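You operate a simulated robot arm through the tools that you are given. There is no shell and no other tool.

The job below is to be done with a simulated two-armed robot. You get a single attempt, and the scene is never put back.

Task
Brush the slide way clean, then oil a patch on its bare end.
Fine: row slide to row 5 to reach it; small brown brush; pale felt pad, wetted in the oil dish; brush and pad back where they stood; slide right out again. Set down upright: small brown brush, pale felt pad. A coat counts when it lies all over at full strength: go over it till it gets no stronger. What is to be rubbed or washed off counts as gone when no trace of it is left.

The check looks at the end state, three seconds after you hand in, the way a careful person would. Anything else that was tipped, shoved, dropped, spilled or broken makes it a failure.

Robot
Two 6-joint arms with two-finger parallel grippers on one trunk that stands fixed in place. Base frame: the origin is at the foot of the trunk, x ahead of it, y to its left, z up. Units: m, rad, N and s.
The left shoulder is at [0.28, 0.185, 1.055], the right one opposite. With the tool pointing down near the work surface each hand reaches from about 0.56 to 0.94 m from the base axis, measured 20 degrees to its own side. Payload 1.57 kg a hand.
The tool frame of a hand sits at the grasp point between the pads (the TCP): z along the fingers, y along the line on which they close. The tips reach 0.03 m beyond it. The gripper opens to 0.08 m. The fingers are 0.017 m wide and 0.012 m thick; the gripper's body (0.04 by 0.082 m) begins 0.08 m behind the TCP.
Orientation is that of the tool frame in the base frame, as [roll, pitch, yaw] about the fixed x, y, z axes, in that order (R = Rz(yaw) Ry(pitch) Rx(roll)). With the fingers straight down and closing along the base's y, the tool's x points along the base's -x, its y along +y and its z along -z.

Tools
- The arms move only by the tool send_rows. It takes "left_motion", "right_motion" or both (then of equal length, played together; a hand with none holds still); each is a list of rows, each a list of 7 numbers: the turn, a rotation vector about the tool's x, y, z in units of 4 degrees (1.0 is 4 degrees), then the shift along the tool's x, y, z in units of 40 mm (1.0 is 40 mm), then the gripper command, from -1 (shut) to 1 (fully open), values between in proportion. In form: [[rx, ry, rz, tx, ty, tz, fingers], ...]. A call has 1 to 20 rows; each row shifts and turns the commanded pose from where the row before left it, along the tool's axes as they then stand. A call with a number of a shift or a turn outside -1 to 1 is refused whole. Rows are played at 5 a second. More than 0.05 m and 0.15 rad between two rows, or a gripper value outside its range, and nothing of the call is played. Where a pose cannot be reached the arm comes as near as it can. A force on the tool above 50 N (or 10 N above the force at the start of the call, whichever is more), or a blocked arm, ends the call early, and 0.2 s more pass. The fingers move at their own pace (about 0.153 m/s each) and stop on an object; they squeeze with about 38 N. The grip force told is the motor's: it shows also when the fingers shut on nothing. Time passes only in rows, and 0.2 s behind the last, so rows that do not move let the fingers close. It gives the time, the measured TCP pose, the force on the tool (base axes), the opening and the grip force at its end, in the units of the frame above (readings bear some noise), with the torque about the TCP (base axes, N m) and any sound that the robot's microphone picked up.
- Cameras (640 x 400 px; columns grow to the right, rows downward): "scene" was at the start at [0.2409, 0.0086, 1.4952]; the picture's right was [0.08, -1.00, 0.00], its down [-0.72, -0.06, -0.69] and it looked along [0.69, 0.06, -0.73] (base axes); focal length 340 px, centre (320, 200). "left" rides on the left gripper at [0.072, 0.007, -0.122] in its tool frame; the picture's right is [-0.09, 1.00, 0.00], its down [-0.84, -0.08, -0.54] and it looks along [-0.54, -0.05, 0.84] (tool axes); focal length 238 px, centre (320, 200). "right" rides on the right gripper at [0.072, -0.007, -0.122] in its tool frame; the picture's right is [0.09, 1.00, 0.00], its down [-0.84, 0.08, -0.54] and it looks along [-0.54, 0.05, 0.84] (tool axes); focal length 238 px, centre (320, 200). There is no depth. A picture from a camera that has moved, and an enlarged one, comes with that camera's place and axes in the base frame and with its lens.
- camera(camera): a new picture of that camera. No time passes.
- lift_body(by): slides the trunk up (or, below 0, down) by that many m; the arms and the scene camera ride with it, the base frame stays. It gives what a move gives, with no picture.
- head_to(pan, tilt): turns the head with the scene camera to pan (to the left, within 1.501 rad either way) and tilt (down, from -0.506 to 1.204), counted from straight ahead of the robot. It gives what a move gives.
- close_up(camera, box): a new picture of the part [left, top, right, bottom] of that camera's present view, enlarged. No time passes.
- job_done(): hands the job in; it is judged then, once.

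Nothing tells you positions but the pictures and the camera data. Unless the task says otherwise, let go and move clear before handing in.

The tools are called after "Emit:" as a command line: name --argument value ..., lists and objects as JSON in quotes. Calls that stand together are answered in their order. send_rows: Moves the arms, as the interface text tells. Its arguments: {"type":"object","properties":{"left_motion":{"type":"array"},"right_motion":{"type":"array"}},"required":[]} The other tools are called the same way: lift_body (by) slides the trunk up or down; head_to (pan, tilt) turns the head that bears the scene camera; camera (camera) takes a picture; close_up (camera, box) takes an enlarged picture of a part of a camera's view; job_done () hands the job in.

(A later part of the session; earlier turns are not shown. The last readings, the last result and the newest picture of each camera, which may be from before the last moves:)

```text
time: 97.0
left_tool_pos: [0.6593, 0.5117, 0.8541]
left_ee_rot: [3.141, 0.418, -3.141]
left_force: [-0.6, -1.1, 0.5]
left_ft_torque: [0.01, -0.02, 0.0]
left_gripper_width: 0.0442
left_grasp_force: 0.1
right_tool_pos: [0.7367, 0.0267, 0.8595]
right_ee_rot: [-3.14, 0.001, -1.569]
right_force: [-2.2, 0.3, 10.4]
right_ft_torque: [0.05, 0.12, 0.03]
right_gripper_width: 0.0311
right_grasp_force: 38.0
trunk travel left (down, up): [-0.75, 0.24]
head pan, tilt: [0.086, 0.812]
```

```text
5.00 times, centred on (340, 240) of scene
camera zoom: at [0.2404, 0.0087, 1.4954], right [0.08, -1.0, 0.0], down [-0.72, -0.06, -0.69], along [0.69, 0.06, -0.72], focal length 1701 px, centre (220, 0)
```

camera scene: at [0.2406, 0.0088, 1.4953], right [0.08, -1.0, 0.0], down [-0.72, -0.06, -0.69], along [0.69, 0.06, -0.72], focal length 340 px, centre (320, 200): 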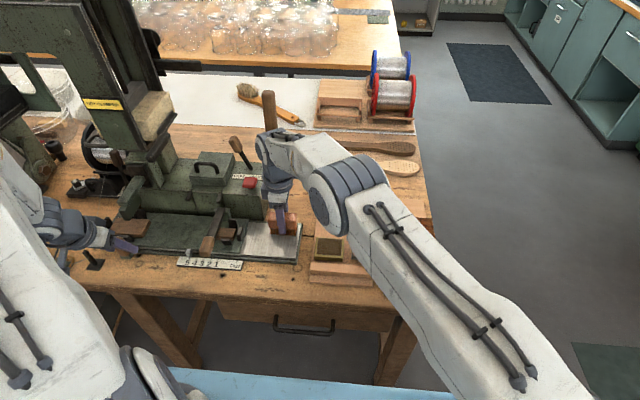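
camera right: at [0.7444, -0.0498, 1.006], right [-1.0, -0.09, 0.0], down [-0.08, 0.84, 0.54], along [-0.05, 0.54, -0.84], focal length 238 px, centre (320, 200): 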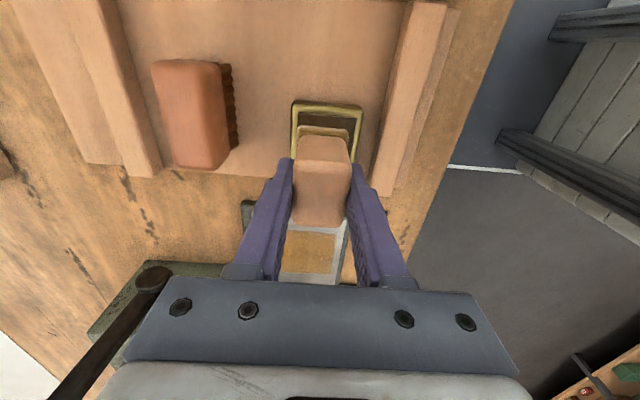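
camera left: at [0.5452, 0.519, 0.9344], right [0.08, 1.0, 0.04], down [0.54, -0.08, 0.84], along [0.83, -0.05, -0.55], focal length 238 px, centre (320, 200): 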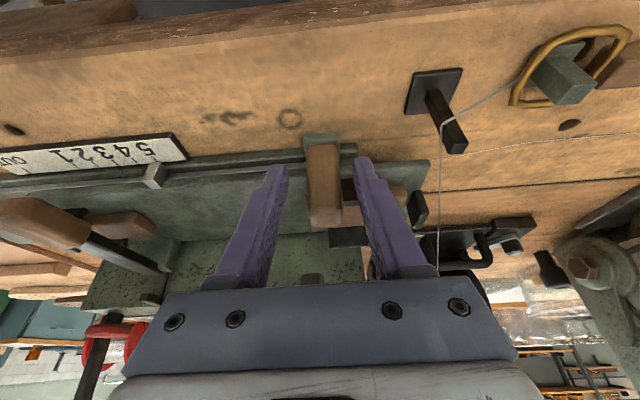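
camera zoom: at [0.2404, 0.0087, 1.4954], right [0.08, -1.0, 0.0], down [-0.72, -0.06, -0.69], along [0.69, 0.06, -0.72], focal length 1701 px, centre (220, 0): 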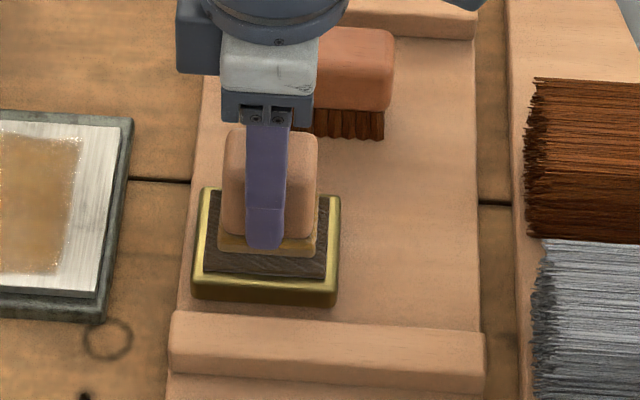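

Contact at 10 N. I'll let it soak for a moment, then lift.

Emit:
send_rows --right_motion '[[0, 0, 0, 0, 0, 0.01, -1], [0, 0, 0, 0, 0, 0, -1], [0, 0, 0, 0, 0, 0, -1], [0, 0, 0, 0, 0, 0, -1], [0, 0, 0, 0, 0, 0, -1], [0, 0, 0, 0, 0, 0, -1]]'

Emit:
send_rows --right_motion '[[0, 0, 0, 0, 0, -0.3, -1], [0, 0, 0, 0, 0, -0.4, -1], [0, 0, 0, 0, 0, 0, -1]]'

Emit:
close_up --camera "scene" --box '[290, 200, 390, 280]'

Emit:
close_up --camera "right" --box '[200, 60, 440, 280]'

```text
time: 98.4
left_tool_pos: [0.6592, 0.5117, 0.8555]
left_ee_rot: [-3.141, 0.42, -3.142]
left_force: [-0.1, -0.2, -0.5]
left_ft_torque: [0.02, 0.03, 0.04]
left_gripper_width: 0.0442
left_grasp_force: 0.1
right_tool_pos: [0.7368, 0.0271, 0.8601]
right_ee_rot: [-3.139, 0.003, -1.571]
right_force: [1.5, -1.5, 24.4]
right_ft_torque: [-0.01, 0.0, 0.01]
right_gripper_width: 0.0314
right_grasp_force: 37.9
trunk travel left (down, up): [-0.75, 0.24]
head pan, tilt: [0.086, 0.812]
```

```text
time: 99.2
left_tool_pos: [0.6608, 0.5125, 0.8526]
left_ee_rot: [-3.141, 0.419, -3.141]
left_force: [0.5, 0.1, 0.1]
left_ft_torque: [-0.01, -0.04, -0.04]
left_gripper_width: 0.044
left_grasp_force: 0.0
right_tool_pos: [0.7349, 0.0264, 0.8862]
right_ee_rot: [3.14, 0.0, -1.571]
right_force: [0.1, 0.3, 0.2]
right_ft_torque: [0.03, -0.02, 0.0]
right_gripper_width: 0.031
right_grasp_force: 38.2
trunk travel left (down, up): [-0.75, 0.24]
head pan, tilt: [0.086, 0.812]
```

```text
5.00 times, centred on (340, 240) of scene
camera zoom: at [0.2409, 0.0087, 1.4952], right [0.08, -1.0, 0.0], down [-0.72, -0.06, -0.69], along [0.69, 0.06, -0.73], focal length 1701 px, centre (220, 0)
```

zoom: 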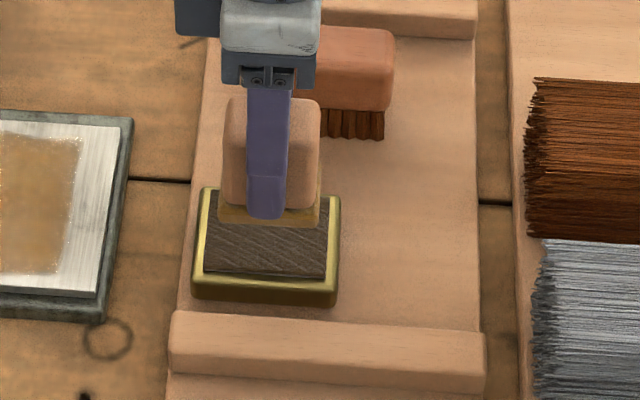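

```text
1.82 times, centred on (320, 170) of right
camera zoom: at [0.7417, -0.046, 1.0078], right [-1.0, -0.09, 0.0], down [-0.08, 0.84, 0.54], along [-0.05, 0.54, -0.84], focal length 433 px, centre (320, 254)
```

zoom: 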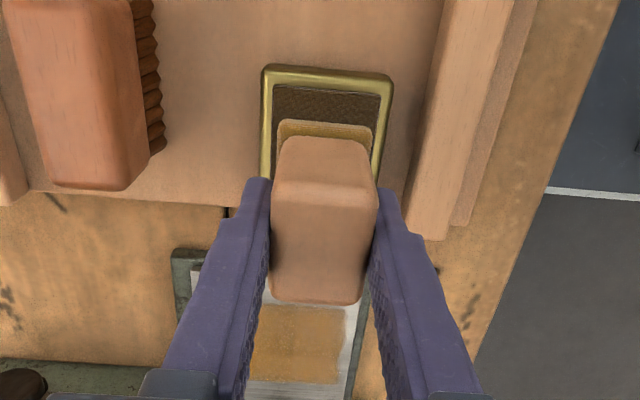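

The pad is wet again. I'll go back over the patch, +y side first.

Emit:
send_rows --right_motion '[[0, 0, 0, -0.76, 0.07, 0, -1], [0, 0, 0, -0.76, 0.07, 0, -1], [0, 0, 0, -0.76, 0.07, 0, -1], [0, 0, 0, -0.76, 0.07, 0, -1], [0, 0, 0, -0.76, 0.07, 0, -1], [0, 0, 0, 0, 0, 0.5, -1], [0, 0, 0, 0, 0, 0.4, -1], [0, 0, 0, 0, 0, 0.1, -1], [0, 0, 0, 0, 0, 0, -1]]'

```text
time: 101.2
left_tool_pos: [0.6597, 0.5105, 0.8537]
left_ee_rot: [-3.141, 0.418, 3.141]
left_force: [-0.7, 0.2, -0.1]
left_ft_torque: [0.01, -0.01, 0.01]
left_gripper_width: 0.0438
left_grasp_force: 0.0
right_tool_pos: [0.7209, 0.1791, 0.8461]
right_ee_rot: [-3.139, 0.0, -1.569]
right_force: [-1.8, 0.0, 4.2]
right_ft_torque: [0.05, 0.06, 0.0]
right_gripper_width: 0.0311
right_grasp_force: 37.8
trunk travel left (down, up): [-0.75, 0.24]
head pan, tilt: [0.086, 0.812]
```

Emit:
send_rows --right_motion '[[0, 0, 0, 0, 0, 0.02, -1], [0, 0, 0, 0, -0.28, 0, -1], [0, 0, 0, 0, -0.28, 0, -1], [0, 0, 0, 0, -0.28, 0, -1], [0, 0, 0, 0, -0.28, 0, -1], [0, 0, 0, 0, -0.28, 0, -1], [0, 0, 0, 0.4, 0, 0, -1], [0, 0, 0, 0.4, 0, 0, -1], [0, 0, 0, 0, 0.28, 0, -1], [0, 0, 0, 0, 0.28, 0, -1], [0, 0, 0, 0, 0.28, 0, -1], [0, 0, 0, 0, 0.28, 0, -1], [0, 0, 0, 0, 0.28, 0, -1], [0, 0, 0, -0.4, 0, 0, -1], [0, 0, 0, -0.4, 0, 0, -1], [0, 0, 0, 0, -0.28, 0, -1], [0, 0, 0, 0, -0.28, 0, -1], [0, 0, 0, 0, -0.28, 0, -1], [0, 0, 0, 0, -0.28, 0, -1], [0, 0, 0, 0, -0.28, 0, -1]]'

Emit:
close_up --camera "scene" --box '[230, 190, 320, 275]'

```text
time: 105.4
left_tool_pos: [0.6595, 0.512, 0.8535]
left_ee_rot: [3.141, 0.42, -3.141]
left_force: [-0.5, -0.3, 0.2]
left_ft_torque: [-0.05, -0.03, 0.01]
left_gripper_width: 0.0441
left_grasp_force: 0.1
right_tool_pos: [0.7787, 0.1796, 0.846]
right_ee_rot: [3.141, 0.001, -1.573]
right_force: [-2.6, 2.4, 9.0]
right_ft_torque: [0.13, 0.11, 0.02]
right_gripper_width: 0.0308
right_grasp_force: 37.3
trunk travel left (down, up): [-0.75, 0.24]
head pan, tilt: [0.086, 0.812]
```

```text
4.71 times, centred on (275, 232) of scene
camera zoom: at [0.2404, 0.0088, 1.4953], right [0.08, -1.0, 0.0], down [-0.72, -0.06, -0.69], along [0.69, 0.06, -0.72], focal length 1601 px, centre (532, 47)
```

zoom: 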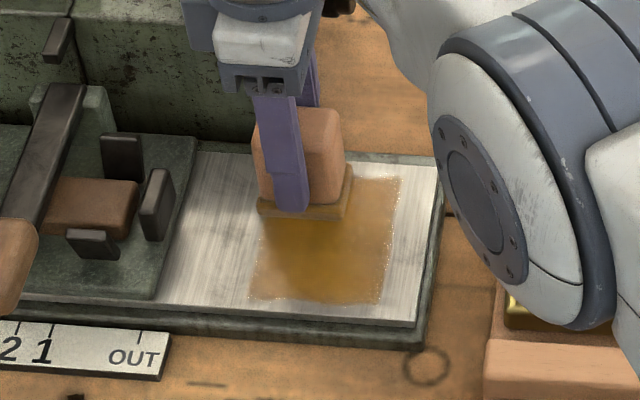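

Emit:
send_rows --right_motion '[[0, 0, 0, -0.15, 0.28, 0.01, -1], [0, 0, 0, 0, 0.28, 0, -1], [0, 0, 0, 0, 0.28, 0, -1], [0, 0, 0, 0, 0.28, 0, -1], [0, 0, 0, 0, 0.28, 0, -1], [0, 0, 0, 0, 0.15, 0, -1], [0, 0, 0, 0.4, 0, 0, -1], [0, 0, 0, 0.4, 0, 0, -1], [0, 0, 0, 0.4, 0, 0, -1], [0, 0, 0, 0, -0.28, 0, -1], [0, 0, 0, 0, -0.28, 0, -1], [0, 0, 0, 0, -0.28, 0, -1], [0, 0, 0, 0, -0.28, 0, -1], [0, 0, 0, 0, -0.28, 0, -1], [0, 0, 0, 0, -0.28, 0, -1], [0, 0, 0, -0.4, 0, 0, -1], [0, 0, 0, -0.4, 0, 0, -1], [0, 0, 0, 0, 0, 0, -1]]'

Emit:
send_rows --right_motion '[[0, 0, 0, 0, 0.28, 0, -1], [0, 0, 0, 0, 0.28, 0, -1], [0, 0, 0, 0, 0.28, 0, -1], [0, 0, 0, 0, 0.28, 0, -1], [0, 0, 0, 0, 0.28, 0, -1], [0, 0, 0, 0, 0, -0.5, -1], [0, 0, 0, 0.8, -0.1, -0.5, -1], [0, 0, 0, 0.9, -0.1, 0, -1], [0, 0, 0, 0.9, -0.1, 0, -1], [0, 0, 0, 0.9, 0, 0, -1], [0, 0, 0, 0, 0, 0, -1]]'

Emit:
close_up --camera "scene" --box '[250, 212, 298, 262]'

Emit:
close_up --camera "scene" --box '[290, 200, 390, 280]'

```text
time: 109.2
left_tool_pos: [0.6601, 0.5117, 0.854]
left_ee_rot: [-3.141, 0.419, 3.141]
left_force: [0.1, 0.2, -0.7]
left_ft_torque: [-0.03, 0.03, 0.02]
left_gripper_width: 0.0442
left_grasp_force: 0.0
right_tool_pos: [0.7822, 0.1677, 0.8463]
right_ee_rot: [-3.139, -0.001, -1.571]
right_force: [1.7, -3.4, 9.0]
right_ft_torque: [-0.12, -0.05, -0.01]
right_gripper_width: 0.0312
right_grasp_force: 38.1
trunk travel left (down, up): [-0.75, 0.24]
head pan, tilt: [0.086, 0.812]
```

```text
time: 111.6
left_tool_pos: [0.6603, 0.5119, 0.8531]
left_ee_rot: [-3.141, 0.418, -3.141]
left_force: [1.0, -0.4, -0.1]
left_ft_torque: [0.01, 0.0, -0.01]
left_gripper_width: 0.0439
left_grasp_force: 0.0
right_tool_pos: [0.7393, 0.027, 0.8852]
right_ee_rot: [3.141, 0.0, -1.569]
right_force: [-0.3, -0.4, -0.4]
right_ft_torque: [0.01, 0.02, 0.02]
right_gripper_width: 0.0311
right_grasp_force: 38.4
trunk travel left (down, up): [-0.75, 0.24]
head pan, tilt: [0.086, 0.812]
```

```text
8.00 times, centred on (274, 237) of scene
camera zoom: at [0.241, 0.0086, 1.4952], right [0.08, -1.0, 0.0], down [-0.72, -0.06, -0.69], along [0.69, 0.06, -0.73], focal length 2721 px, centre (688, -96)
```

zoom: 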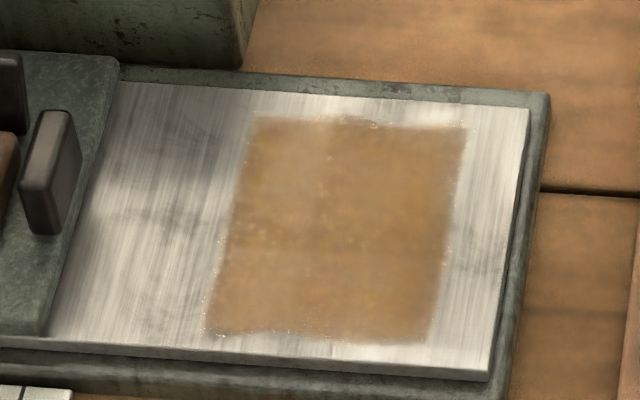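

```text
5.00 times, centred on (340, 240) of scene
camera zoom: at [0.241, 0.0086, 1.4952], right [0.08, -1.0, 0.0], down [-0.72, -0.06, -0.69], along [0.69, 0.06, -0.73], focal length 1701 px, centre (220, 0)
```

zoom: 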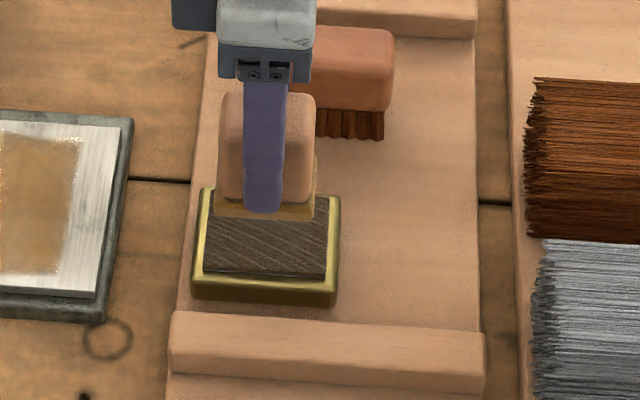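

It's slightly stronger than before, so I'll do another wet-and-rub cycle and compare until nothing changes.

Emit:
send_rows --right_motion '[[0, 0, 0, 0, 0.07, 0.4, -1], [0, 0, 0, 0, 0, 0.2, -1], [0, 0, 0, 0, 0, 0.05, -1], [0, 0, 0, 0, 0, 0, -1]]'

```text
time: 112.6
left_tool_pos: [0.6603, 0.5115, 0.8538]
left_ee_rot: [-3.139, 0.42, -3.14]
left_force: [0.9, 0.1, 0.0]
left_ft_torque: [-0.04, 0.02, -0.04]
left_gripper_width: 0.0438
left_grasp_force: 0.1
right_tool_pos: [0.7362, 0.028, 0.8594]
right_ee_rot: [3.141, -0.002, -1.571]
right_force: [-1.4, -1.2, 4.6]
right_ft_torque: [-0.02, 0.03, 0.01]
right_gripper_width: 0.0312
right_grasp_force: 38.3
trunk travel left (down, up): [-0.75, 0.24]
head pan, tilt: [0.086, 0.812]
```

Emit:
send_rows --right_motion '[[0, 0, 0, 0, 0, 0.03, -1], [0, 0, 0, 0, 0, 0, -1], [0, 0, 0, 0, 0, 0, -1], [0, 0, 0, 0, 0, 0, -1], [0, 0, 0, 0, 0, 0, -1], [0, 0, 0, 0, 0, 0, -1], [0, 0, 0, 0, 0, 0, -1], [0, 0, 0, 0, 0, -0.4, -1], [0, 0, 0, 0, 0, -0.4, -1], [0, 0, 0, -0.76, 0.07, 0, -1], [0, 0, 0, -0.76, 0.07, 0, -1], [0, 0, 0, -0.76, 0.07, 0, -1], [0, 0, 0, -0.76, 0.07, 0, -1], [0, 0, 0, -0.7, 0.07, 0, -1], [0, 0, 0, 0, 0, 0.5, -1], [0, 0, 0, 0, 0, 0.4, -1], [0, 0, 0, 0, 0, 0.1, -1], [0, 0, 0, 0, 0, 0, -1]]'

```text
time: 116.4
left_tool_pos: [0.6597, 0.5118, 0.8521]
left_ee_rot: [-3.141, 0.419, -3.141]
left_force: [0.2, -0.6, 0.0]
left_ft_torque: [-0.03, 0.0, 0.0]
left_gripper_width: 0.0439
left_grasp_force: 0.0
right_tool_pos: [0.724, 0.1778, 0.8494]
right_ee_rot: [3.141, 0.0, -1.57]
right_force: [-0.3, 0.7, 0.0]
right_ft_torque: [0.03, 0.02, -0.01]
right_gripper_width: 0.0308
right_grasp_force: 38.0
trunk travel left (down, up): [-0.75, 0.24]
head pan, tilt: [0.086, 0.812]
```

Emit:
send_rows --right_motion '[[0, 0, 0, 0, 0.05, 0.07, -1], [0, 0, 0, 0, 0, 0.05, -1], [0, 0, 0, 0, 0, 0, -1]]'

```text
time: 117.2
left_tool_pos: [0.659, 0.5121, 0.8543]
left_ee_rot: [3.141, 0.42, 3.141]
left_force: [0.2, 0.2, -0.5]
left_ft_torque: [0.01, 0.0, 0.07]
left_gripper_width: 0.044
left_grasp_force: 0.0
right_tool_pos: [0.7201, 0.1772, 0.8461]
right_ee_rot: [-3.139, 0.0, -1.571]
right_force: [-1.8, -0.9, 8.9]
right_ft_torque: [-0.04, 0.12, 0.0]
right_gripper_width: 0.031
right_grasp_force: 37.9
trunk travel left (down, up): [-0.75, 0.24]
head pan, tilt: [0.086, 0.812]
```

Emit:
send_rows --right_motion '[[0, 0, 0, 0, -0.28, 0.01, -1], [0, 0, 0, 0, -0.28, 0, -1], [0, 0, 0, 0, -0.28, 0, -1], [0, 0, 0, 0, -0.28, 0, -1], [0, 0, 0, 0, -0.28, 0, -1], [0, 0, 0, 0.4, 0, 0, -1], [0, 0, 0, 0.4, 0, 0, -1], [0, 0, 0, 0, 0.28, 0, -1], [0, 0, 0, 0, 0.28, 0, -1], [0, 0, 0, 0, 0.28, 0, -1], [0, 0, 0, 0, 0.28, 0, -1], [0, 0, 0, 0, 0.28, 0, -1], [0, 0, 0, -0.25, 0, 0, -1], [0, 0, 0, -0.25, 0, 0, -1], [0, 0, 0, 0, -0.28, 0, -1], [0, 0, 0, 0, -0.28, 0, -1], [0, 0, 0, 0, -0.28, 0, -1], [0, 0, 0, 0, -0.28, 0, -1], [0, 0, 0, 0, -0.28, 0, -1], [0, 0, 0, 0, 0, 0, -1]]'

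Emit:
send_rows --right_motion '[[0, 0, 0, -0.3, 0.05, 0, -1], [0, 0, 0, 0, 0.28, 0, -1], [0, 0, 0, 0, 0.28, 0, -1], [0, 0, 0, 0, 0.28, 0, -1], [0, 0, 0, 0, 0.28, 0, -1], [0, 0, 0, 0, 0.25, 0, -1], [0, 0, 0, 0.4, 0, 0, -1], [0, 0, 0, 0.4, 0, 0, -1], [0, 0, 0, 0.2, 0, 0, -1], [0, 0, 0, 0, -0.28, 0, -1], [0, 0, 0, 0, -0.28, 0, -1], [0, 0, 0, 0, -0.28, 0, -1], [0, 0, 0, 0, -0.28, 0, -1], [0, 0, 0, 0, -0.28, 0, -1], [0, 0, 0, 0, 0, 0, -1]]'

```text
time: 121.4
left_tool_pos: [0.6589, 0.5128, 0.8529]
left_ee_rot: [3.141, 0.417, 3.141]
left_force: [1.2, -0.2, -0.1]
left_ft_torque: [-0.02, 0.04, 0.03]
left_gripper_width: 0.044
left_grasp_force: 0.1
right_tool_pos: [0.7769, 0.1655, 0.8445]
right_ee_rot: [-3.14, -0.001, -1.572]
right_force: [-5.3, 0.5, 15.2]
right_ft_torque: [0.15, 0.21, 0.01]
right_gripper_width: 0.0312
right_grasp_force: 37.8
trunk travel left (down, up): [-0.75, 0.24]
head pan, tilt: [0.086, 0.812]
```

```text
time: 124.6
left_tool_pos: [0.6586, 0.5114, 0.8542]
left_ee_rot: [3.141, 0.42, -3.141]
left_force: [-0.4, -0.6, 0.0]
left_ft_torque: [-0.02, 0.03, 0.02]
left_gripper_width: 0.044
left_grasp_force: 0.0
right_tool_pos: [0.7741, 0.1382, 0.8457]
right_ee_rot: [-3.138, 0.0, -1.57]
right_force: [-6.4, -0.5, 18.8]
right_ft_torque: [0.02, 0.28, -0.04]
right_gripper_width: 0.0311
right_grasp_force: 38.1
trunk travel left (down, up): [-0.75, 0.24]
head pan, tilt: [0.086, 0.812]
```

Emit:
send_rows --right_motion '[[0, 0, 0, 0, 0, -0.5, -1], [0, 0, 0, 0.8, 0.2, -0.4, -1], [0, 0, 0, 0.9, 0.3, 0, -1], [0, 0, 0, 0.9, 0.3, 0, -1], [0, 0, 0, 0.2, 0.15, 0, -1], [0, 0, 0, 0, 0, 0, -1]]'

Emit:
close_up --camera "scene" --box '[250, 212, 298, 262]'

Emit:
close_up --camera "scene" --box '[290, 200, 390, 280]'

```text
time: 126.0
left_tool_pos: [0.6591, 0.511, 0.8534]
left_ee_rot: [-3.141, 0.419, 3.141]
left_force: [0.0, 0.5, 0.1]
left_ft_torque: [0.04, 0.02, 0.03]
left_gripper_width: 0.0442
left_grasp_force: 0.0
right_tool_pos: [0.7378, 0.0259, 0.8784]
right_ee_rot: [3.14, 0.0, -1.571]
right_force: [0.1, -1.3, -0.4]
right_ft_torque: [0.03, 0.01, 0.0]
right_gripper_width: 0.0312
right_grasp_force: 38.1
trunk travel left (down, up): [-0.75, 0.24]
head pan, tilt: [0.086, 0.812]
```

```text
8.00 times, centred on (274, 237) of scene
camera zoom: at [0.2409, 0.0086, 1.4952], right [0.08, -1.0, 0.0], down [-0.72, -0.06, -0.69], along [0.69, 0.06, -0.73], focal length 2721 px, centre (688, -96)
```

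zoom: 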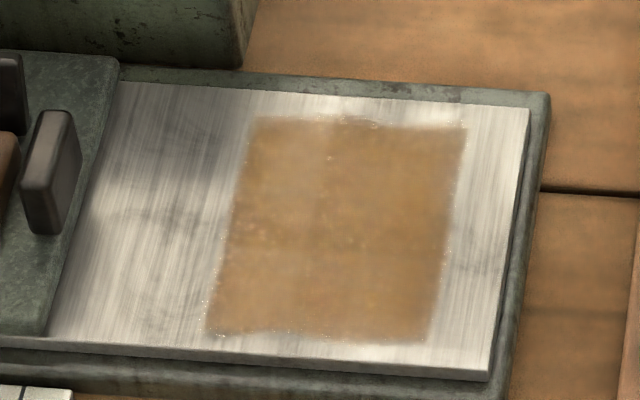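

```text
5.00 times, centred on (340, 240) of scene
camera zoom: at [0.2409, 0.0086, 1.4952], right [0.08, -1.0, 0.0], down [-0.72, -0.06, -0.69], along [0.69, 0.06, -0.73], focal length 1701 px, centre (220, 0)
```

zoom: 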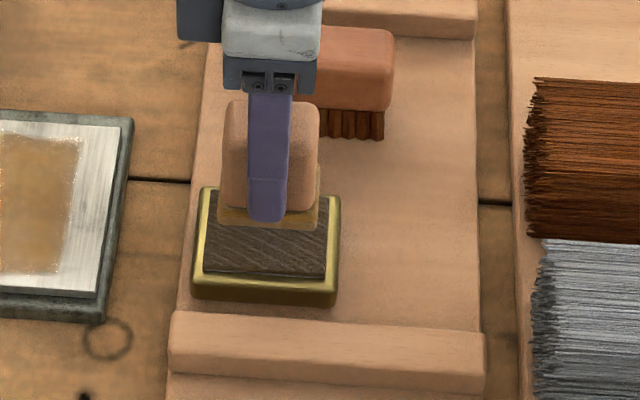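

The last two pictures look alike. One more short wet-and-rub pass at the edges will confirm it.

Emit:
send_rows --right_motion '[[0, 0, 0, 0, 0.04, 0.3, -1], [0, 0, 0, 0, 0, 0.15, -1], [0, 0, 0, 0, 0, 0.03, -1], [0, 0, 0, 0, 0, 0, -1]]'

```text
time: 127.0
left_tool_pos: [0.6615, 0.5109, 0.8537]
left_ee_rot: [-3.141, 0.418, -3.141]
left_force: [0.3, -1.2, -0.3]
left_ft_torque: [-0.02, -0.02, 0.01]
left_gripper_width: 0.0441
left_grasp_force: 0.0
right_tool_pos: [0.7359, 0.0255, 0.862]
right_ee_rot: [-3.141, 0.001, -1.571]
right_force: [0.0, -0.1, 0.6]
right_ft_torque: [0.02, 0.02, 0.0]
right_gripper_width: 0.0311
right_grasp_force: 37.9
trunk travel left (down, up): [-0.75, 0.24]
head pan, tilt: [0.086, 0.812]
```

Emit:
send_rows --right_motion '[[0, 0, 0, 0, 0, 0.06, -1], [0, 0, 0, 0, 0, 0.03, -1], [0, 0, 0, 0, 0, 0, -1], [0, 0, 0, 0, 0, 0, -1], [0, 0, 0, 0, 0, 0, -1]]'

```text
time: 128.2
left_tool_pos: [0.6599, 0.512, 0.8544]
left_ee_rot: [3.141, 0.419, -3.141]
left_force: [0.7, -0.2, -0.2]
left_ft_torque: [-0.01, 0.0, -0.02]
left_gripper_width: 0.0439
left_grasp_force: 0.1
right_tool_pos: [0.735, 0.0262, 0.8588]
right_ee_rot: [-3.14, 0.001, -1.57]
right_force: [-2.3, 1.1, 15.9]
right_ft_torque: [0.04, 0.15, 0.01]
right_gripper_width: 0.0311
right_grasp_force: 38.1
trunk travel left (down, up): [-0.75, 0.24]
head pan, tilt: [0.086, 0.812]
```

Emit:
send_rows --right_motion '[[0, 0, 0, 0, 0, 0, -1], [0, 0, 0, 0, 0, -0.4, -1], [0, 0, 0, 0, 0, -0.4, -1], [0, 0, 0, -0.78, 0.07, 0, -1], [0, 0, 0, -0.78, 0.07, 0, -1], [0, 0, 0, -0.78, 0.07, 0, -1], [0, 0, 0, -0.78, 0.07, 0, -1], [0, 0, 0, -0.78, 0.07, 0, -1], [0, 0, 0, 0, 0, 0.5, -1], [0, 0, 0, 0, 0, 0.4, -1], [0, 0, 0, 0, 0, 0.13, -1], [0, 0, 0, 0, 0, 0, -1]]'

```text
time: 130.8
left_tool_pos: [0.6596, 0.5115, 0.854]
left_ee_rot: [3.141, 0.418, -3.14]
left_force: [0.0, -0.4, 0.6]
left_ft_torque: [0.03, 0.0, 0.02]
left_gripper_width: 0.0439
left_grasp_force: 0.1
right_tool_pos: [0.7221, 0.181, 0.8483]
right_ee_rot: [3.141, -0.001, -1.571]
right_force: [0.3, 0.7, 0.0]
right_ft_torque: [0.01, 0.03, -0.01]
right_gripper_width: 0.0313
right_grasp_force: 37.7
trunk travel left (down, up): [-0.75, 0.24]
head pan, tilt: [0.086, 0.812]
```

Emit:
send_rows --right_motion '[[0, 0, 0, 0, 0.1, 0.07, -1], [0, 0, 0, 0, 0.05, 0.03, -1], [0, 0, 0, 0, -0.28, 0, -1], [0, 0, 0, 0, -0.28, 0, -1], [0, 0, 0, 0, -0.28, 0, -1], [0, 0, 0, 0, -0.28, 0, -1], [0, 0, 0, 0, -0.28, 0, -1], [0, 0, 0, 0, -0.2, 0, -1], [0, 0, 0, 0.4, 0, 0, -1], [0, 0, 0, 0.4, 0, 0, -1], [0, 0, 0, 0.2, 0, 0, -1], [0, 0, 0, 0, 0.28, 0, -1], [0, 0, 0, 0, 0.28, 0, -1], [0, 0, 0, 0, 0.28, 0, -1], [0, 0, 0, 0, 0.28, 0, -1], [0, 0, 0, 0, 0.28, 0, -1], [0, 0, 0, 0, 0.2, 0, -1], [0, 0, 0, -0.4, 0, 0, -1], [0, 0, 0, -0.2, 0, 0, -1], [0, 0, 0, 0, 0, 0, -1]]'

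Emit:
send_rows --right_motion '[[0, 0, 0, 0, -0.28, 0, -1], [0, 0, 0, 0, -0.28, 0, -1], [0, 0, 0, 0, -0.28, 0, -1], [0, 0, 0, 0, -0.28, 0, -1], [0, 0, 0, 0, -0.28, 0, -1], [0, 0, 0, 0, 0, -0.5, -1], [0, 0, 0, 0.8, 0.1, -0.5, -1], [0, 0, 0, 0.9, 0.1, 0, -1], [0, 0, 0, 0.9, 0.2, 0, -1], [0, 0, 0, 0.9, 0.2, 0, -1], [0, 0, 0, 0.9, 0.2, 0, -1], [0, 0, 0, 0.9, 0.2, 0, -1], [0, 0, 0, 0, 0, 0, -1]]'

Emit:
close_up --camera "scene" --box '[250, 212, 298, 262]'

Emit:
camera --camera "right"

```text
time: 135.0
left_tool_pos: [0.6592, 0.511, 0.8531]
left_ee_rot: [-3.141, 0.419, -3.141]
left_force: [0.3, -0.4, 0.5]
left_ft_torque: [-0.04, -0.01, -0.02]
left_gripper_width: 0.0441
left_grasp_force: 0.1
right_tool_pos: [0.7166, 0.1652, 0.8457]
right_ee_rot: [-3.141, 0.0, -1.569]
right_force: [-1.8, -4.6, 11.3]
right_ft_torque: [-0.06, 0.0, 0.01]
right_gripper_width: 0.0313
right_grasp_force: 38.3
trunk travel left (down, up): [-0.75, 0.24]
head pan, tilt: [0.086, 0.812]
```

```text
time: 137.8
left_tool_pos: [0.6597, 0.512, 0.8537]
left_ee_rot: [3.141, 0.419, 3.141]
left_force: [0.2, -0.2, 0.9]
left_ft_torque: [0.03, -0.01, 0.02]
left_gripper_width: 0.0438
left_grasp_force: 0.0
right_tool_pos: [0.7328, -0.0474, 0.884]
right_ee_rot: [-3.141, 0.001, -1.569]
right_force: [-0.5, 0.1, -0.9]
right_ft_torque: [0.02, -0.03, 0.01]
right_gripper_width: 0.0313
right_grasp_force: 38.0
trunk travel left (down, up): [-0.75, 0.24]
head pan, tilt: [0.086, 0.812]
```

```text
8.00 times, centred on (274, 237) of scene
camera zoom: at [0.2409, 0.0085, 1.4952], right [0.08, -1.0, 0.0], down [-0.72, -0.06, -0.69], along [0.69, 0.06, -0.73], focal length 2721 px, centre (688, -96)
```

zoom: 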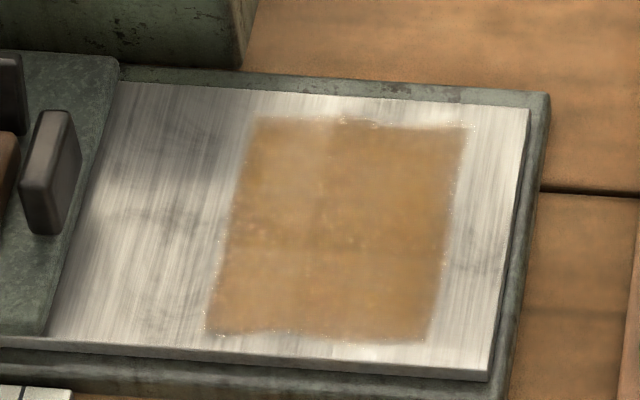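

```text
taken
camera right: at [0.7396, -0.1199, 1.0071], right [-1.0, -0.09, 0.0], down [-0.08, 0.84, 0.54], along [-0.05, 0.54, -0.84], focal length 238 px, centre (320, 200)
```

right: 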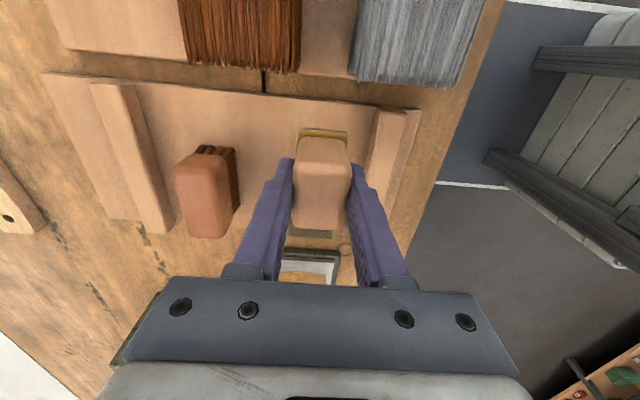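

There's no further change, so the coat is full. Now I'll set the pad back where it stood.

Emit:
send_rows --right_motion '[[0, 0, 0, 0.13, 0.09, 0, -1], [0, 0, 0, 0, 0, 0.6, -1], [0, 0, 0, 0, 0, 0.4, -1], [0, 0, 0, 0, 0, 0.06, -1], [0, 0, 0, 0, 0, 0, -1]]'

Emit:
close_up --camera "scene" --box '[300, 210, 400, 290]'

```text
time: 139.0
left_tool_pos: [0.6597, 0.5118, 0.8532]
left_ee_rot: [-3.141, 0.42, -3.14]
left_force: [-0.7, 0.0, -0.2]
left_ft_torque: [0.03, -0.04, -0.02]
left_gripper_width: 0.0439
left_grasp_force: 0.0
right_tool_pos: [0.7268, -0.0499, 0.8418]
right_ee_rot: [3.14, 0.0, -1.571]
right_force: [0.3, -0.2, -0.8]
right_ft_torque: [0.01, 0.0, -0.08]
right_gripper_width: 0.0309
right_grasp_force: 38.4
trunk travel left (down, up): [-0.75, 0.24]
head pan, tilt: [0.086, 0.812]
```

```text
5.00 times, centred on (350, 250) of scene
camera zoom: at [0.241, 0.0087, 1.4952], right [0.08, -1.0, 0.0], down [-0.72, -0.06, -0.69], along [0.69, 0.06, -0.73], focal length 1701 px, centre (170, -50)
```

zoom: 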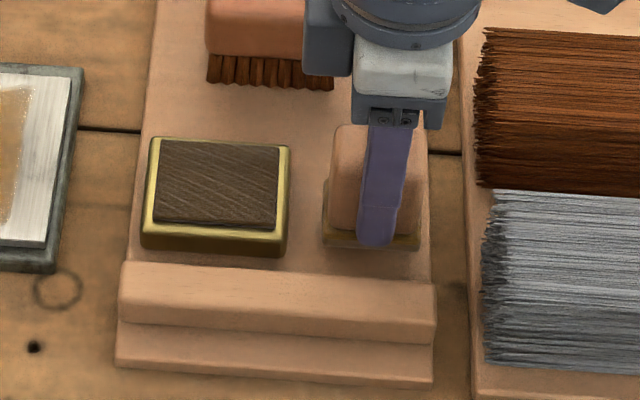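

Emit:
send_rows --right_motion '[[0, 0, 0, 0.08, -0.05, 0, -1], [0, 0, 0, 0, 0, 0.06, -1], [0, 0, 0, 0, 0, 0.04, -1], [0, 0, 0, 0, 0, 0, -1]]'

Emit:
send_rows --right_motion '[[0, 0, 0, 0, 0, 0.03, -1], [0, 0, 0, 0, 0, 0, -1]]'

```text
time: 140.0
left_tool_pos: [0.6603, 0.5115, 0.8523]
left_ee_rot: [3.141, 0.42, 3.141]
left_force: [-0.7, 0.1, -0.3]
left_ft_torque: [0.03, 0.02, 0.0]
left_gripper_width: 0.0439
left_grasp_force: 0.0
right_tool_pos: [0.7297, -0.053, 0.8378]
right_ee_rot: [3.141, 0.0, -1.571]
right_force: [-0.4, 0.5, -0.7]
right_ft_torque: [-0.01, 0.0, -0.03]
right_gripper_width: 0.0311
right_grasp_force: 38.3
trunk travel left (down, up): [-0.75, 0.24]
head pan, tilt: [0.086, 0.812]
```

```text
time: 140.6
left_tool_pos: [0.6597, 0.5113, 0.8547]
left_ee_rot: [-3.141, 0.421, -3.141]
left_force: [-0.4, 0.4, -0.5]
left_ft_torque: [0.0, 0.01, 0.03]
left_gripper_width: 0.044
left_grasp_force: 0.0
right_tool_pos: [0.7304, -0.0551, 0.8373]
right_ee_rot: [-3.14, 0.0, -1.57]
right_force: [0.0, -0.7, 0.2]
right_ft_torque: [-0.01, 0.01, 0.02]
right_gripper_width: 0.0312
right_grasp_force: 38.0
trunk travel left (down, up): [-0.75, 0.24]
head pan, tilt: [0.086, 0.812]
```

Emit:
send_rows --right_motion '[[0, 0, 0, -0.03, 0, 0.025, -1], [0, 0, 0, 0, 0, 0, -1]]'

Emit:
send_rows --right_motion '[[0, 0, 0, 0, 0, 0.02, -1], [0, 0, 0, 0, 0, 0, -1]]'

```text
time: 141.2
left_tool_pos: [0.6599, 0.5106, 0.8551]
left_ee_rot: [3.141, 0.418, 3.141]
left_force: [0.9, 0.1, -0.1]
left_ft_torque: [-0.02, 0.02, 0.0]
left_gripper_width: 0.0441
left_grasp_force: 0.1
right_tool_pos: [0.7308, -0.0552, 0.8362]
right_ee_rot: [-3.139, 0.0, -1.571]
right_force: [0.3, -1.7, 5.9]
right_ft_torque: [-0.03, 0.05, 0.01]
right_gripper_width: 0.0311
right_grasp_force: 37.6
trunk travel left (down, up): [-0.75, 0.24]
head pan, tilt: [0.086, 0.812]
```

```text
time: 141.8
left_tool_pos: [0.6592, 0.5114, 0.8539]
left_ee_rot: [3.141, 0.419, -3.141]
left_force: [0.4, 0.6, 0.3]
left_ft_torque: [0.02, -0.04, -0.01]
left_gripper_width: 0.0443
left_grasp_force: 0.0
right_tool_pos: [0.7303, -0.054, 0.8361]
right_ee_rot: [-3.14, 0.001, -1.57]
right_force: [-1.1, -1.8, 16.9]
right_ft_torque: [-0.11, 0.11, -0.03]
right_gripper_width: 0.0313
right_grasp_force: 37.8
trunk travel left (down, up): [-0.75, 0.24]
head pan, tilt: [0.086, 0.812]
```

The pad is down on the tray. I'll relieve the pressure, open modestly, and rise.

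Emit:
send_rows --right_motion '[[0, 0, 0, 0, 0, -0.03, -1], [0, 0, 0, 0, 0, 0, -0.1], [0, 0, 0, 0, 0, 0, 0.15], [0, 0, 0, 0, 0, 0, 0.15], [0, 0, 0, 0, 0, -0.5, 0.15], [0, 0, 0, 0, 0, -0.9, 0.2], [0, 0, 0, 0, 0, -0.9, 0.2], [0, 0, 0, 0, 0, 0, 0.2]]'

Emit:
close_up --camera "scene" --box '[300, 210, 400, 290]'

Emit:
close_up --camera "right" --box '[200, 60, 440, 280]'

```text
time: 143.6
left_tool_pos: [0.6585, 0.5113, 0.8534]
left_ee_rot: [3.14, 0.419, -3.14]
left_force: [0.8, 0.0, -0.1]
left_ft_torque: [-0.02, -0.01, -0.01]
left_gripper_width: 0.0436
left_grasp_force: 0.1
right_tool_pos: [0.731, -0.0527, 0.9283]
right_ee_rot: [3.141, -0.001, -1.57]
right_force: [-0.9, -1.1, 0.5]
right_ft_torque: [-0.01, 0.0, -0.01]
right_gripper_width: 0.0482
right_grasp_force: 0.1
trunk travel left (down, up): [-0.75, 0.24]
head pan, tilt: [0.086, 0.812]
```

```text
5.00 times, centred on (350, 250) of scene
camera zoom: at [0.2408, 0.0086, 1.4953], right [0.08, -1.0, 0.0], down [-0.72, -0.06, -0.69], along [0.69, 0.06, -0.73], focal length 1701 px, centre (170, -50)
```

zoom: 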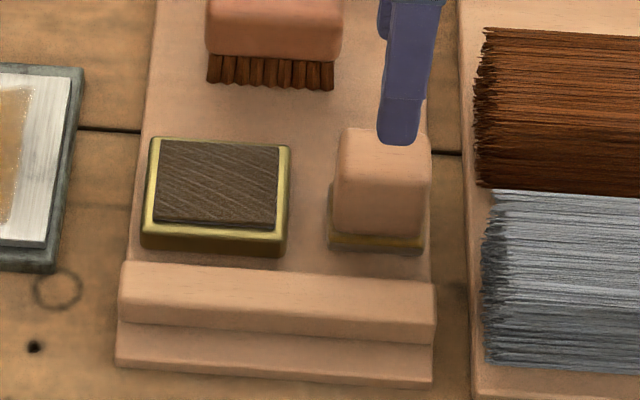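

```text
1.82 times, centred on (320, 170) of right
camera zoom: at [0.7379, -0.1254, 1.051], right [-1.0, -0.09, 0.0], down [-0.08, 0.84, 0.54], along [-0.05, 0.54, -0.84], focal length 433 px, centre (320, 254)
```

zoom: 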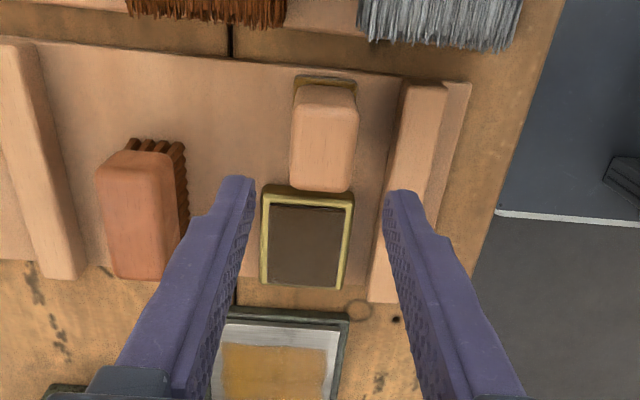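

The pad is upright in its place. I'll raise the right hand away and re-grip the slide handle with the left.

Emit:
send_rows --right_motion '[[0, 0, 0, 0, 0, -0.9, 0.2], [0, 0, 0, 0, 0, -0.9, 0.2], [0, 0, 0, 0.9, 0, -0.6, 0.2], [0, 0, 0, 0.9, 0.3, 0, 0.2], [0, 0, 0, 0.9, 0.3, 0, 0.2], [0, 0, 0, 0.9, 0.3, 0, 0.2], [0, 0, 0, 0, 0, 0, 0.2]]' --left_motion '[[0, 0, 0, 0, 0, 0, -0.1], [0, 0, 0, 0, 0, 0, -0.3], [0, 0, 0, 0, 0, 0, -0.5], [0, 0, 0, 0, 0, 0, -1], [0, 0, 0, 0, 0, 0, -1], [0, 0, 0, 0, 0, 0, -1], [0, 0, 0, 0, 0, 0, -1]]'

Emit:
camera --camera "scene"

Emit:
close_up --camera "left" --box '[200, 100, 440, 290]'

```text
time: 145.2
left_tool_pos: [0.6594, 0.5114, 0.8536]
left_ee_rot: [3.14, 0.42, 3.139]
left_force: [0.9, 3.0, -1.0]
left_ft_torque: [-0.09, 0.06, 0.08]
left_gripper_width: 0.0217
left_grasp_force: 34.7
right_tool_pos: [0.6951, -0.1975, 1.024]
right_ee_rot: [-3.141, 0.0, -1.571]
right_force: [0.0, -0.8, 0.6]
right_ft_torque: [0.0, 0.03, 0.01]
right_gripper_width: 0.048
right_grasp_force: 0.0
trunk travel left (down, up): [-0.75, 0.24]
head pan, tilt: [0.086, 0.812]
```

```text
taken
camera scene: at [0.241, 0.0088, 1.4952], right [0.08, -1.0, 0.0], down [-0.72, -0.06, -0.69], along [0.69, 0.06, -0.73], focal length 340 px, centre (320, 200)
```

scene: 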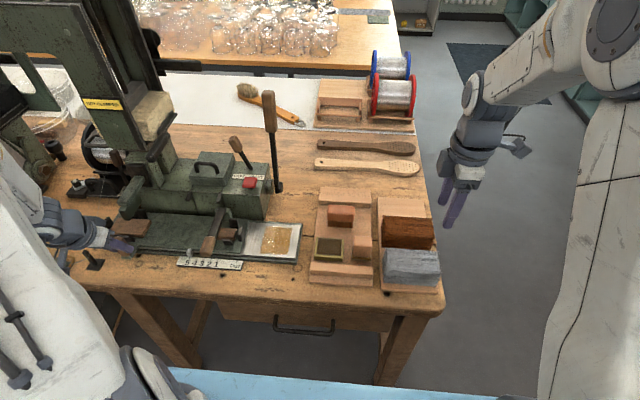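

```text
2.11 times, centred on (320, 195) of left
camera zoom: at [0.5452, 0.5191, 0.9345], right [0.08, 1.0, 0.04], down [0.54, -0.08, 0.84], along [0.83, -0.05, -0.55], focal length 502 px, centre (320, 210)
```

zoom: 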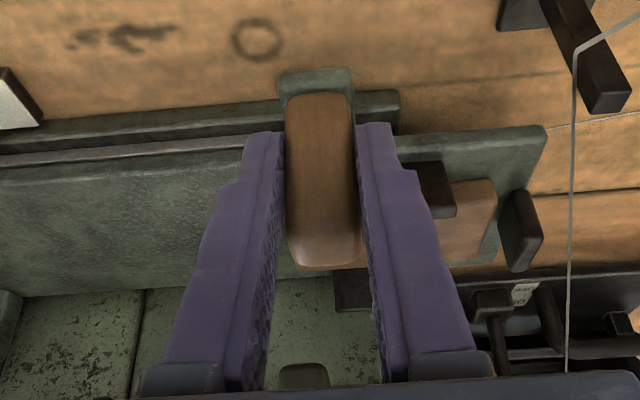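

The handle is gripped again. Before pulling the slide back I'll check the coat once more in clear light.

Emit:
close_up --camera "scene" --box '[250, 212, 298, 262]'

Emit:
close_up --camera "scene" --box '[290, 175, 450, 300]'

```text
8.00 times, centred on (274, 237) of scene
camera zoom: at [0.241, 0.0088, 1.4952], right [0.08, -1.0, 0.0], down [-0.72, -0.06, -0.69], along [0.69, 0.06, -0.73], focal length 2721 px, centre (688, -96)
```

zoom: 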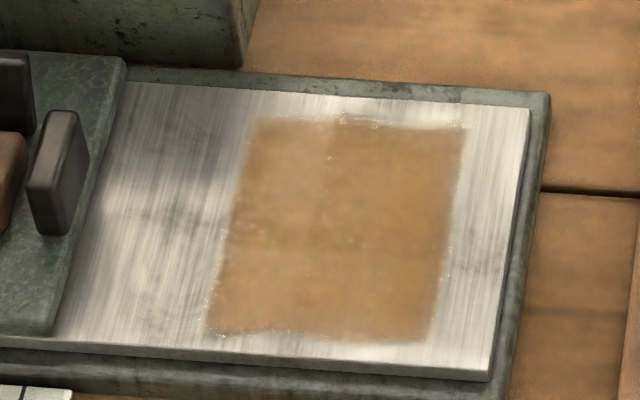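

```text
3.20 times, centred on (370, 238) of scene
camera zoom: at [0.241, 0.0088, 1.4952], right [0.08, -1.0, 0.0], down [-0.72, -0.06, -0.69], along [0.69, 0.06, -0.73], focal length 1088 px, centre (160, 80)
```

zoom: 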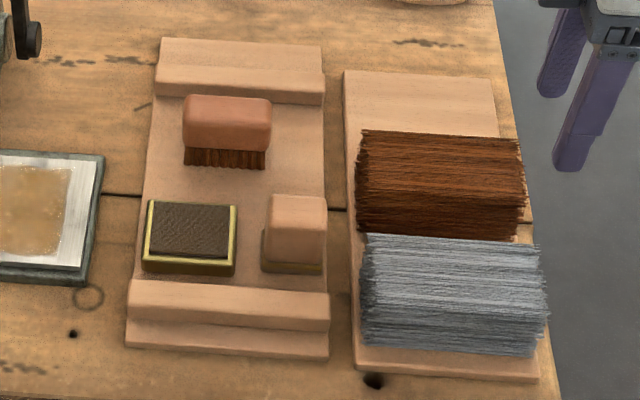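

All is well; brush and pad match their original positions. I'll pull the slide back toward OUT in stages.

Emit:
send_rows --left_motion '[[0, 0, 0, 0, -0.25, 0, -1], [0, 0, 0, 0, -0.25, 0, -1], [0, 0, 0, 0, -0.25, 0, -1], [0, 0, 0, 0, -0.25, 0, -1], [0, 0, 0, 0, 0, 0, -1]]'

Emit:
close_up --camera "scene" --box '[110, 180, 310, 305]'

```text
time: 146.4
left_tool_pos: [0.6605, 0.4721, 0.8525]
left_ee_rot: [3.141, 0.42, 3.139]
left_force: [1.3, 0.4, 0.0]
left_ft_torque: [0.59, -1.05, 0.1]
left_gripper_width: 0.0219
left_grasp_force: 34.7
right_tool_pos: [0.6953, -0.1967, 1.0243]
right_ee_rot: [-3.141, 0.001, -1.571]
right_force: [-0.5, 0.3, -1.1]
right_ft_torque: [0.0, 0.0, -0.02]
right_gripper_width: 0.0478
right_grasp_force: 0.2
trunk travel left (down, up): [-0.75, 0.24]
head pan, tilt: [0.086, 0.812]
```

```text
3.20 times, centred on (210, 242) of scene
camera zoom: at [0.241, 0.0086, 1.4952], right [0.08, -1.0, 0.0], down [-0.72, -0.06, -0.69], along [0.69, 0.06, -0.73], focal length 1088 px, centre (672, 64)
```

zoom: 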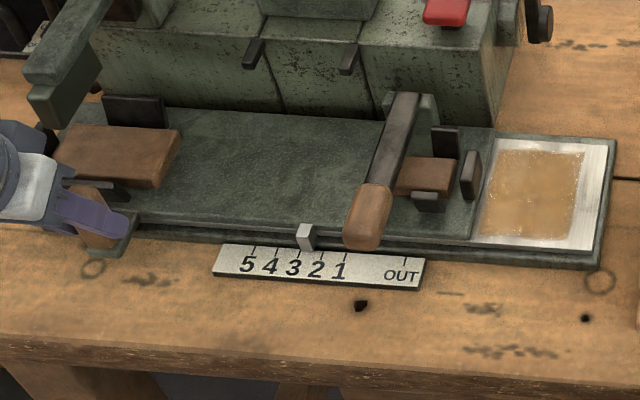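

Emit:
close_up --camera "scene" --box '[255, 218, 300, 260]'

```text
9.52 times, centred on (278, 239) of scene
camera zoom: at [0.241, 0.0086, 1.4952], right [0.08, -1.0, 0.0], down [-0.72, -0.06, -0.69], along [0.69, 0.06, -0.73], focal length 3239 px, centre (725, -171)
```

zoom: 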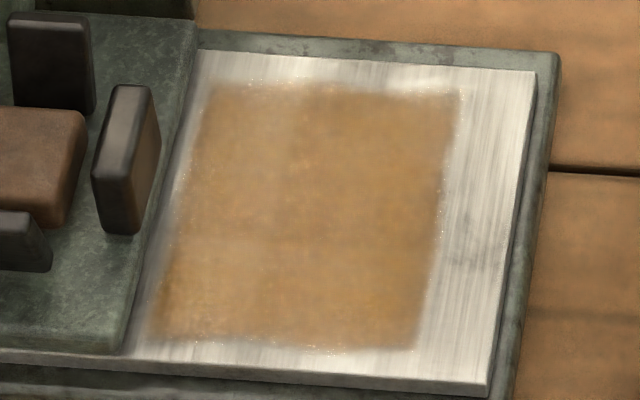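

The coat is even. I'll continue pulling.

Emit:
send_rows --left_motion '[[0, 0, 0, 0, -0.27, 0, -1], [0, 0, 0, 0, -0.27, 0, -1], [0, 0, 0, 0, -0.27, 0, -1], [0, 0, 0, 0, -0.27, 0, -1], [0, 0, 0, 0, -0.27, 0, -1], [0, 0, 0, 0, -0.27, 0, -1], [0, 0, 0, 0, 0, 0, -1]]'

Emit:
close_up --camera "scene" --box '[110, 180, 310, 305]'

```text
time: 148.0
left_tool_pos: [0.6584, 0.4051, 0.8541]
left_ee_rot: [3.142, 0.418, -3.14]
left_force: [-5.2, 0.5, 8.6]
left_ft_torque: [0.03, -0.22, 0.13]
left_gripper_width: 0.0218
left_grasp_force: 35.0
right_tool_pos: [0.6968, -0.1976, 1.0243]
right_ee_rot: [-3.141, -0.001, -1.57]
right_force: [-0.5, 0.2, 0.2]
right_ft_torque: [-0.03, -0.01, 0.01]
right_gripper_width: 0.0481
right_grasp_force: 0.1
trunk travel left (down, up): [-0.75, 0.24]
head pan, tilt: [0.086, 0.812]
```

```text
3.20 times, centred on (210, 242) of scene
camera zoom: at [0.2403, 0.0084, 1.4954], right [0.09, -1.0, 0.0], down [-0.72, -0.06, -0.69], along [0.69, 0.06, -0.72], focal length 1088 px, centre (672, 64)
```

zoom: 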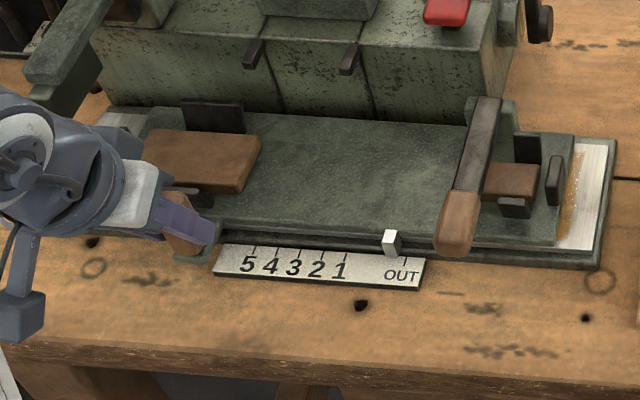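

About 10 mm to go.

Emit:
send_rows --left_motion '[[0, 0, 0, 0, -0.12, 0, -1], [0, 0, 0, 0, -0.12, 0, -1], [0, 0, 0, 0, 0, 0, -1]]'

Emit:
close_up --camera "scene" --box '[110, 180, 310, 305]'

```text
time: 148.8
left_tool_pos: [0.6598, 0.3956, 0.854]
left_ee_rot: [-3.141, 0.419, 3.139]
left_force: [-2.2, -5.6, 1.3]
left_ft_torque: [0.47, -0.59, 0.19]
left_gripper_width: 0.0221
left_grasp_force: 35.2
right_tool_pos: [0.695, -0.1964, 1.0243]
right_ee_rot: [-3.141, -0.002, -1.572]
right_force: [-0.3, 0.7, -0.1]
right_ft_torque: [0.01, 0.01, -0.02]
right_gripper_width: 0.0481
right_grasp_force: 0.0
trunk travel left (down, up): [-0.75, 0.24]
head pan, tilt: [0.086, 0.812]
```

```text
3.20 times, centred on (210, 242) of scene
camera zoom: at [0.2408, 0.0082, 1.4952], right [0.08, -1.0, 0.0], down [-0.72, -0.06, -0.69], along [0.69, 0.06, -0.73], focal length 1088 px, centre (672, 64)
```

zoom: 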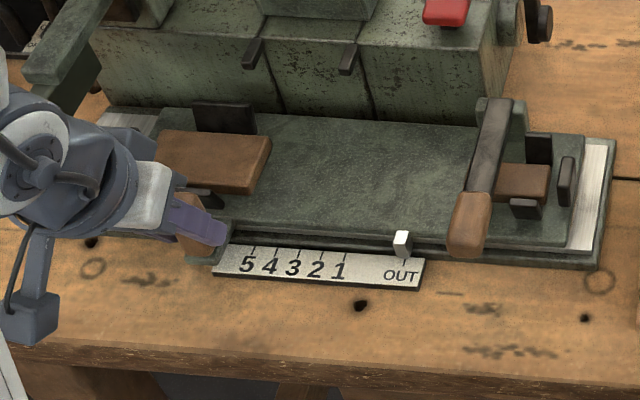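

Nearly at the original mark; one small nudge more to seat it fully out.

Emit:
send_rows --left_motion '[[0, 0, 0, 0, -0.04, 0, -1], [0, 0, 0, 0, 0, 0, -1]]'

Emit:
close_up --camera "scene" --box '[150, 220, 270, 295]'

```text
time: 149.4
left_tool_pos: [0.6599, 0.3948, 0.8539]
left_ee_rot: [-3.141, 0.418, 3.139]
left_force: [0.1, -2.8, 3.2]
left_ft_torque: [-0.1, 0.86, -0.08]
left_gripper_width: 0.0219
left_grasp_force: 34.7
right_tool_pos: [0.6952, -0.1969, 1.0245]
right_ee_rot: [-3.141, -0.002, -1.571]
right_force: [-0.6, 0.5, 0.7]
right_ft_torque: [0.01, -0.03, 0.0]
right_gripper_width: 0.0481
right_grasp_force: 0.0
trunk travel left (down, up): [-0.75, 0.24]
head pan, tilt: [0.086, 0.812]
```

```text
5.33 times, centred on (210, 258) of scene
camera zoom: at [0.2409, 0.0085, 1.4952], right [0.08, -1.0, 0.0], down [-0.72, -0.06, -0.69], along [0.69, 0.06, -0.73], focal length 1814 px, centre (907, -107)
```

zoom: 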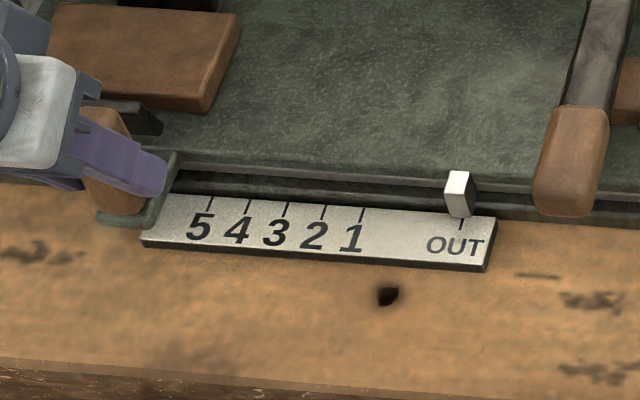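

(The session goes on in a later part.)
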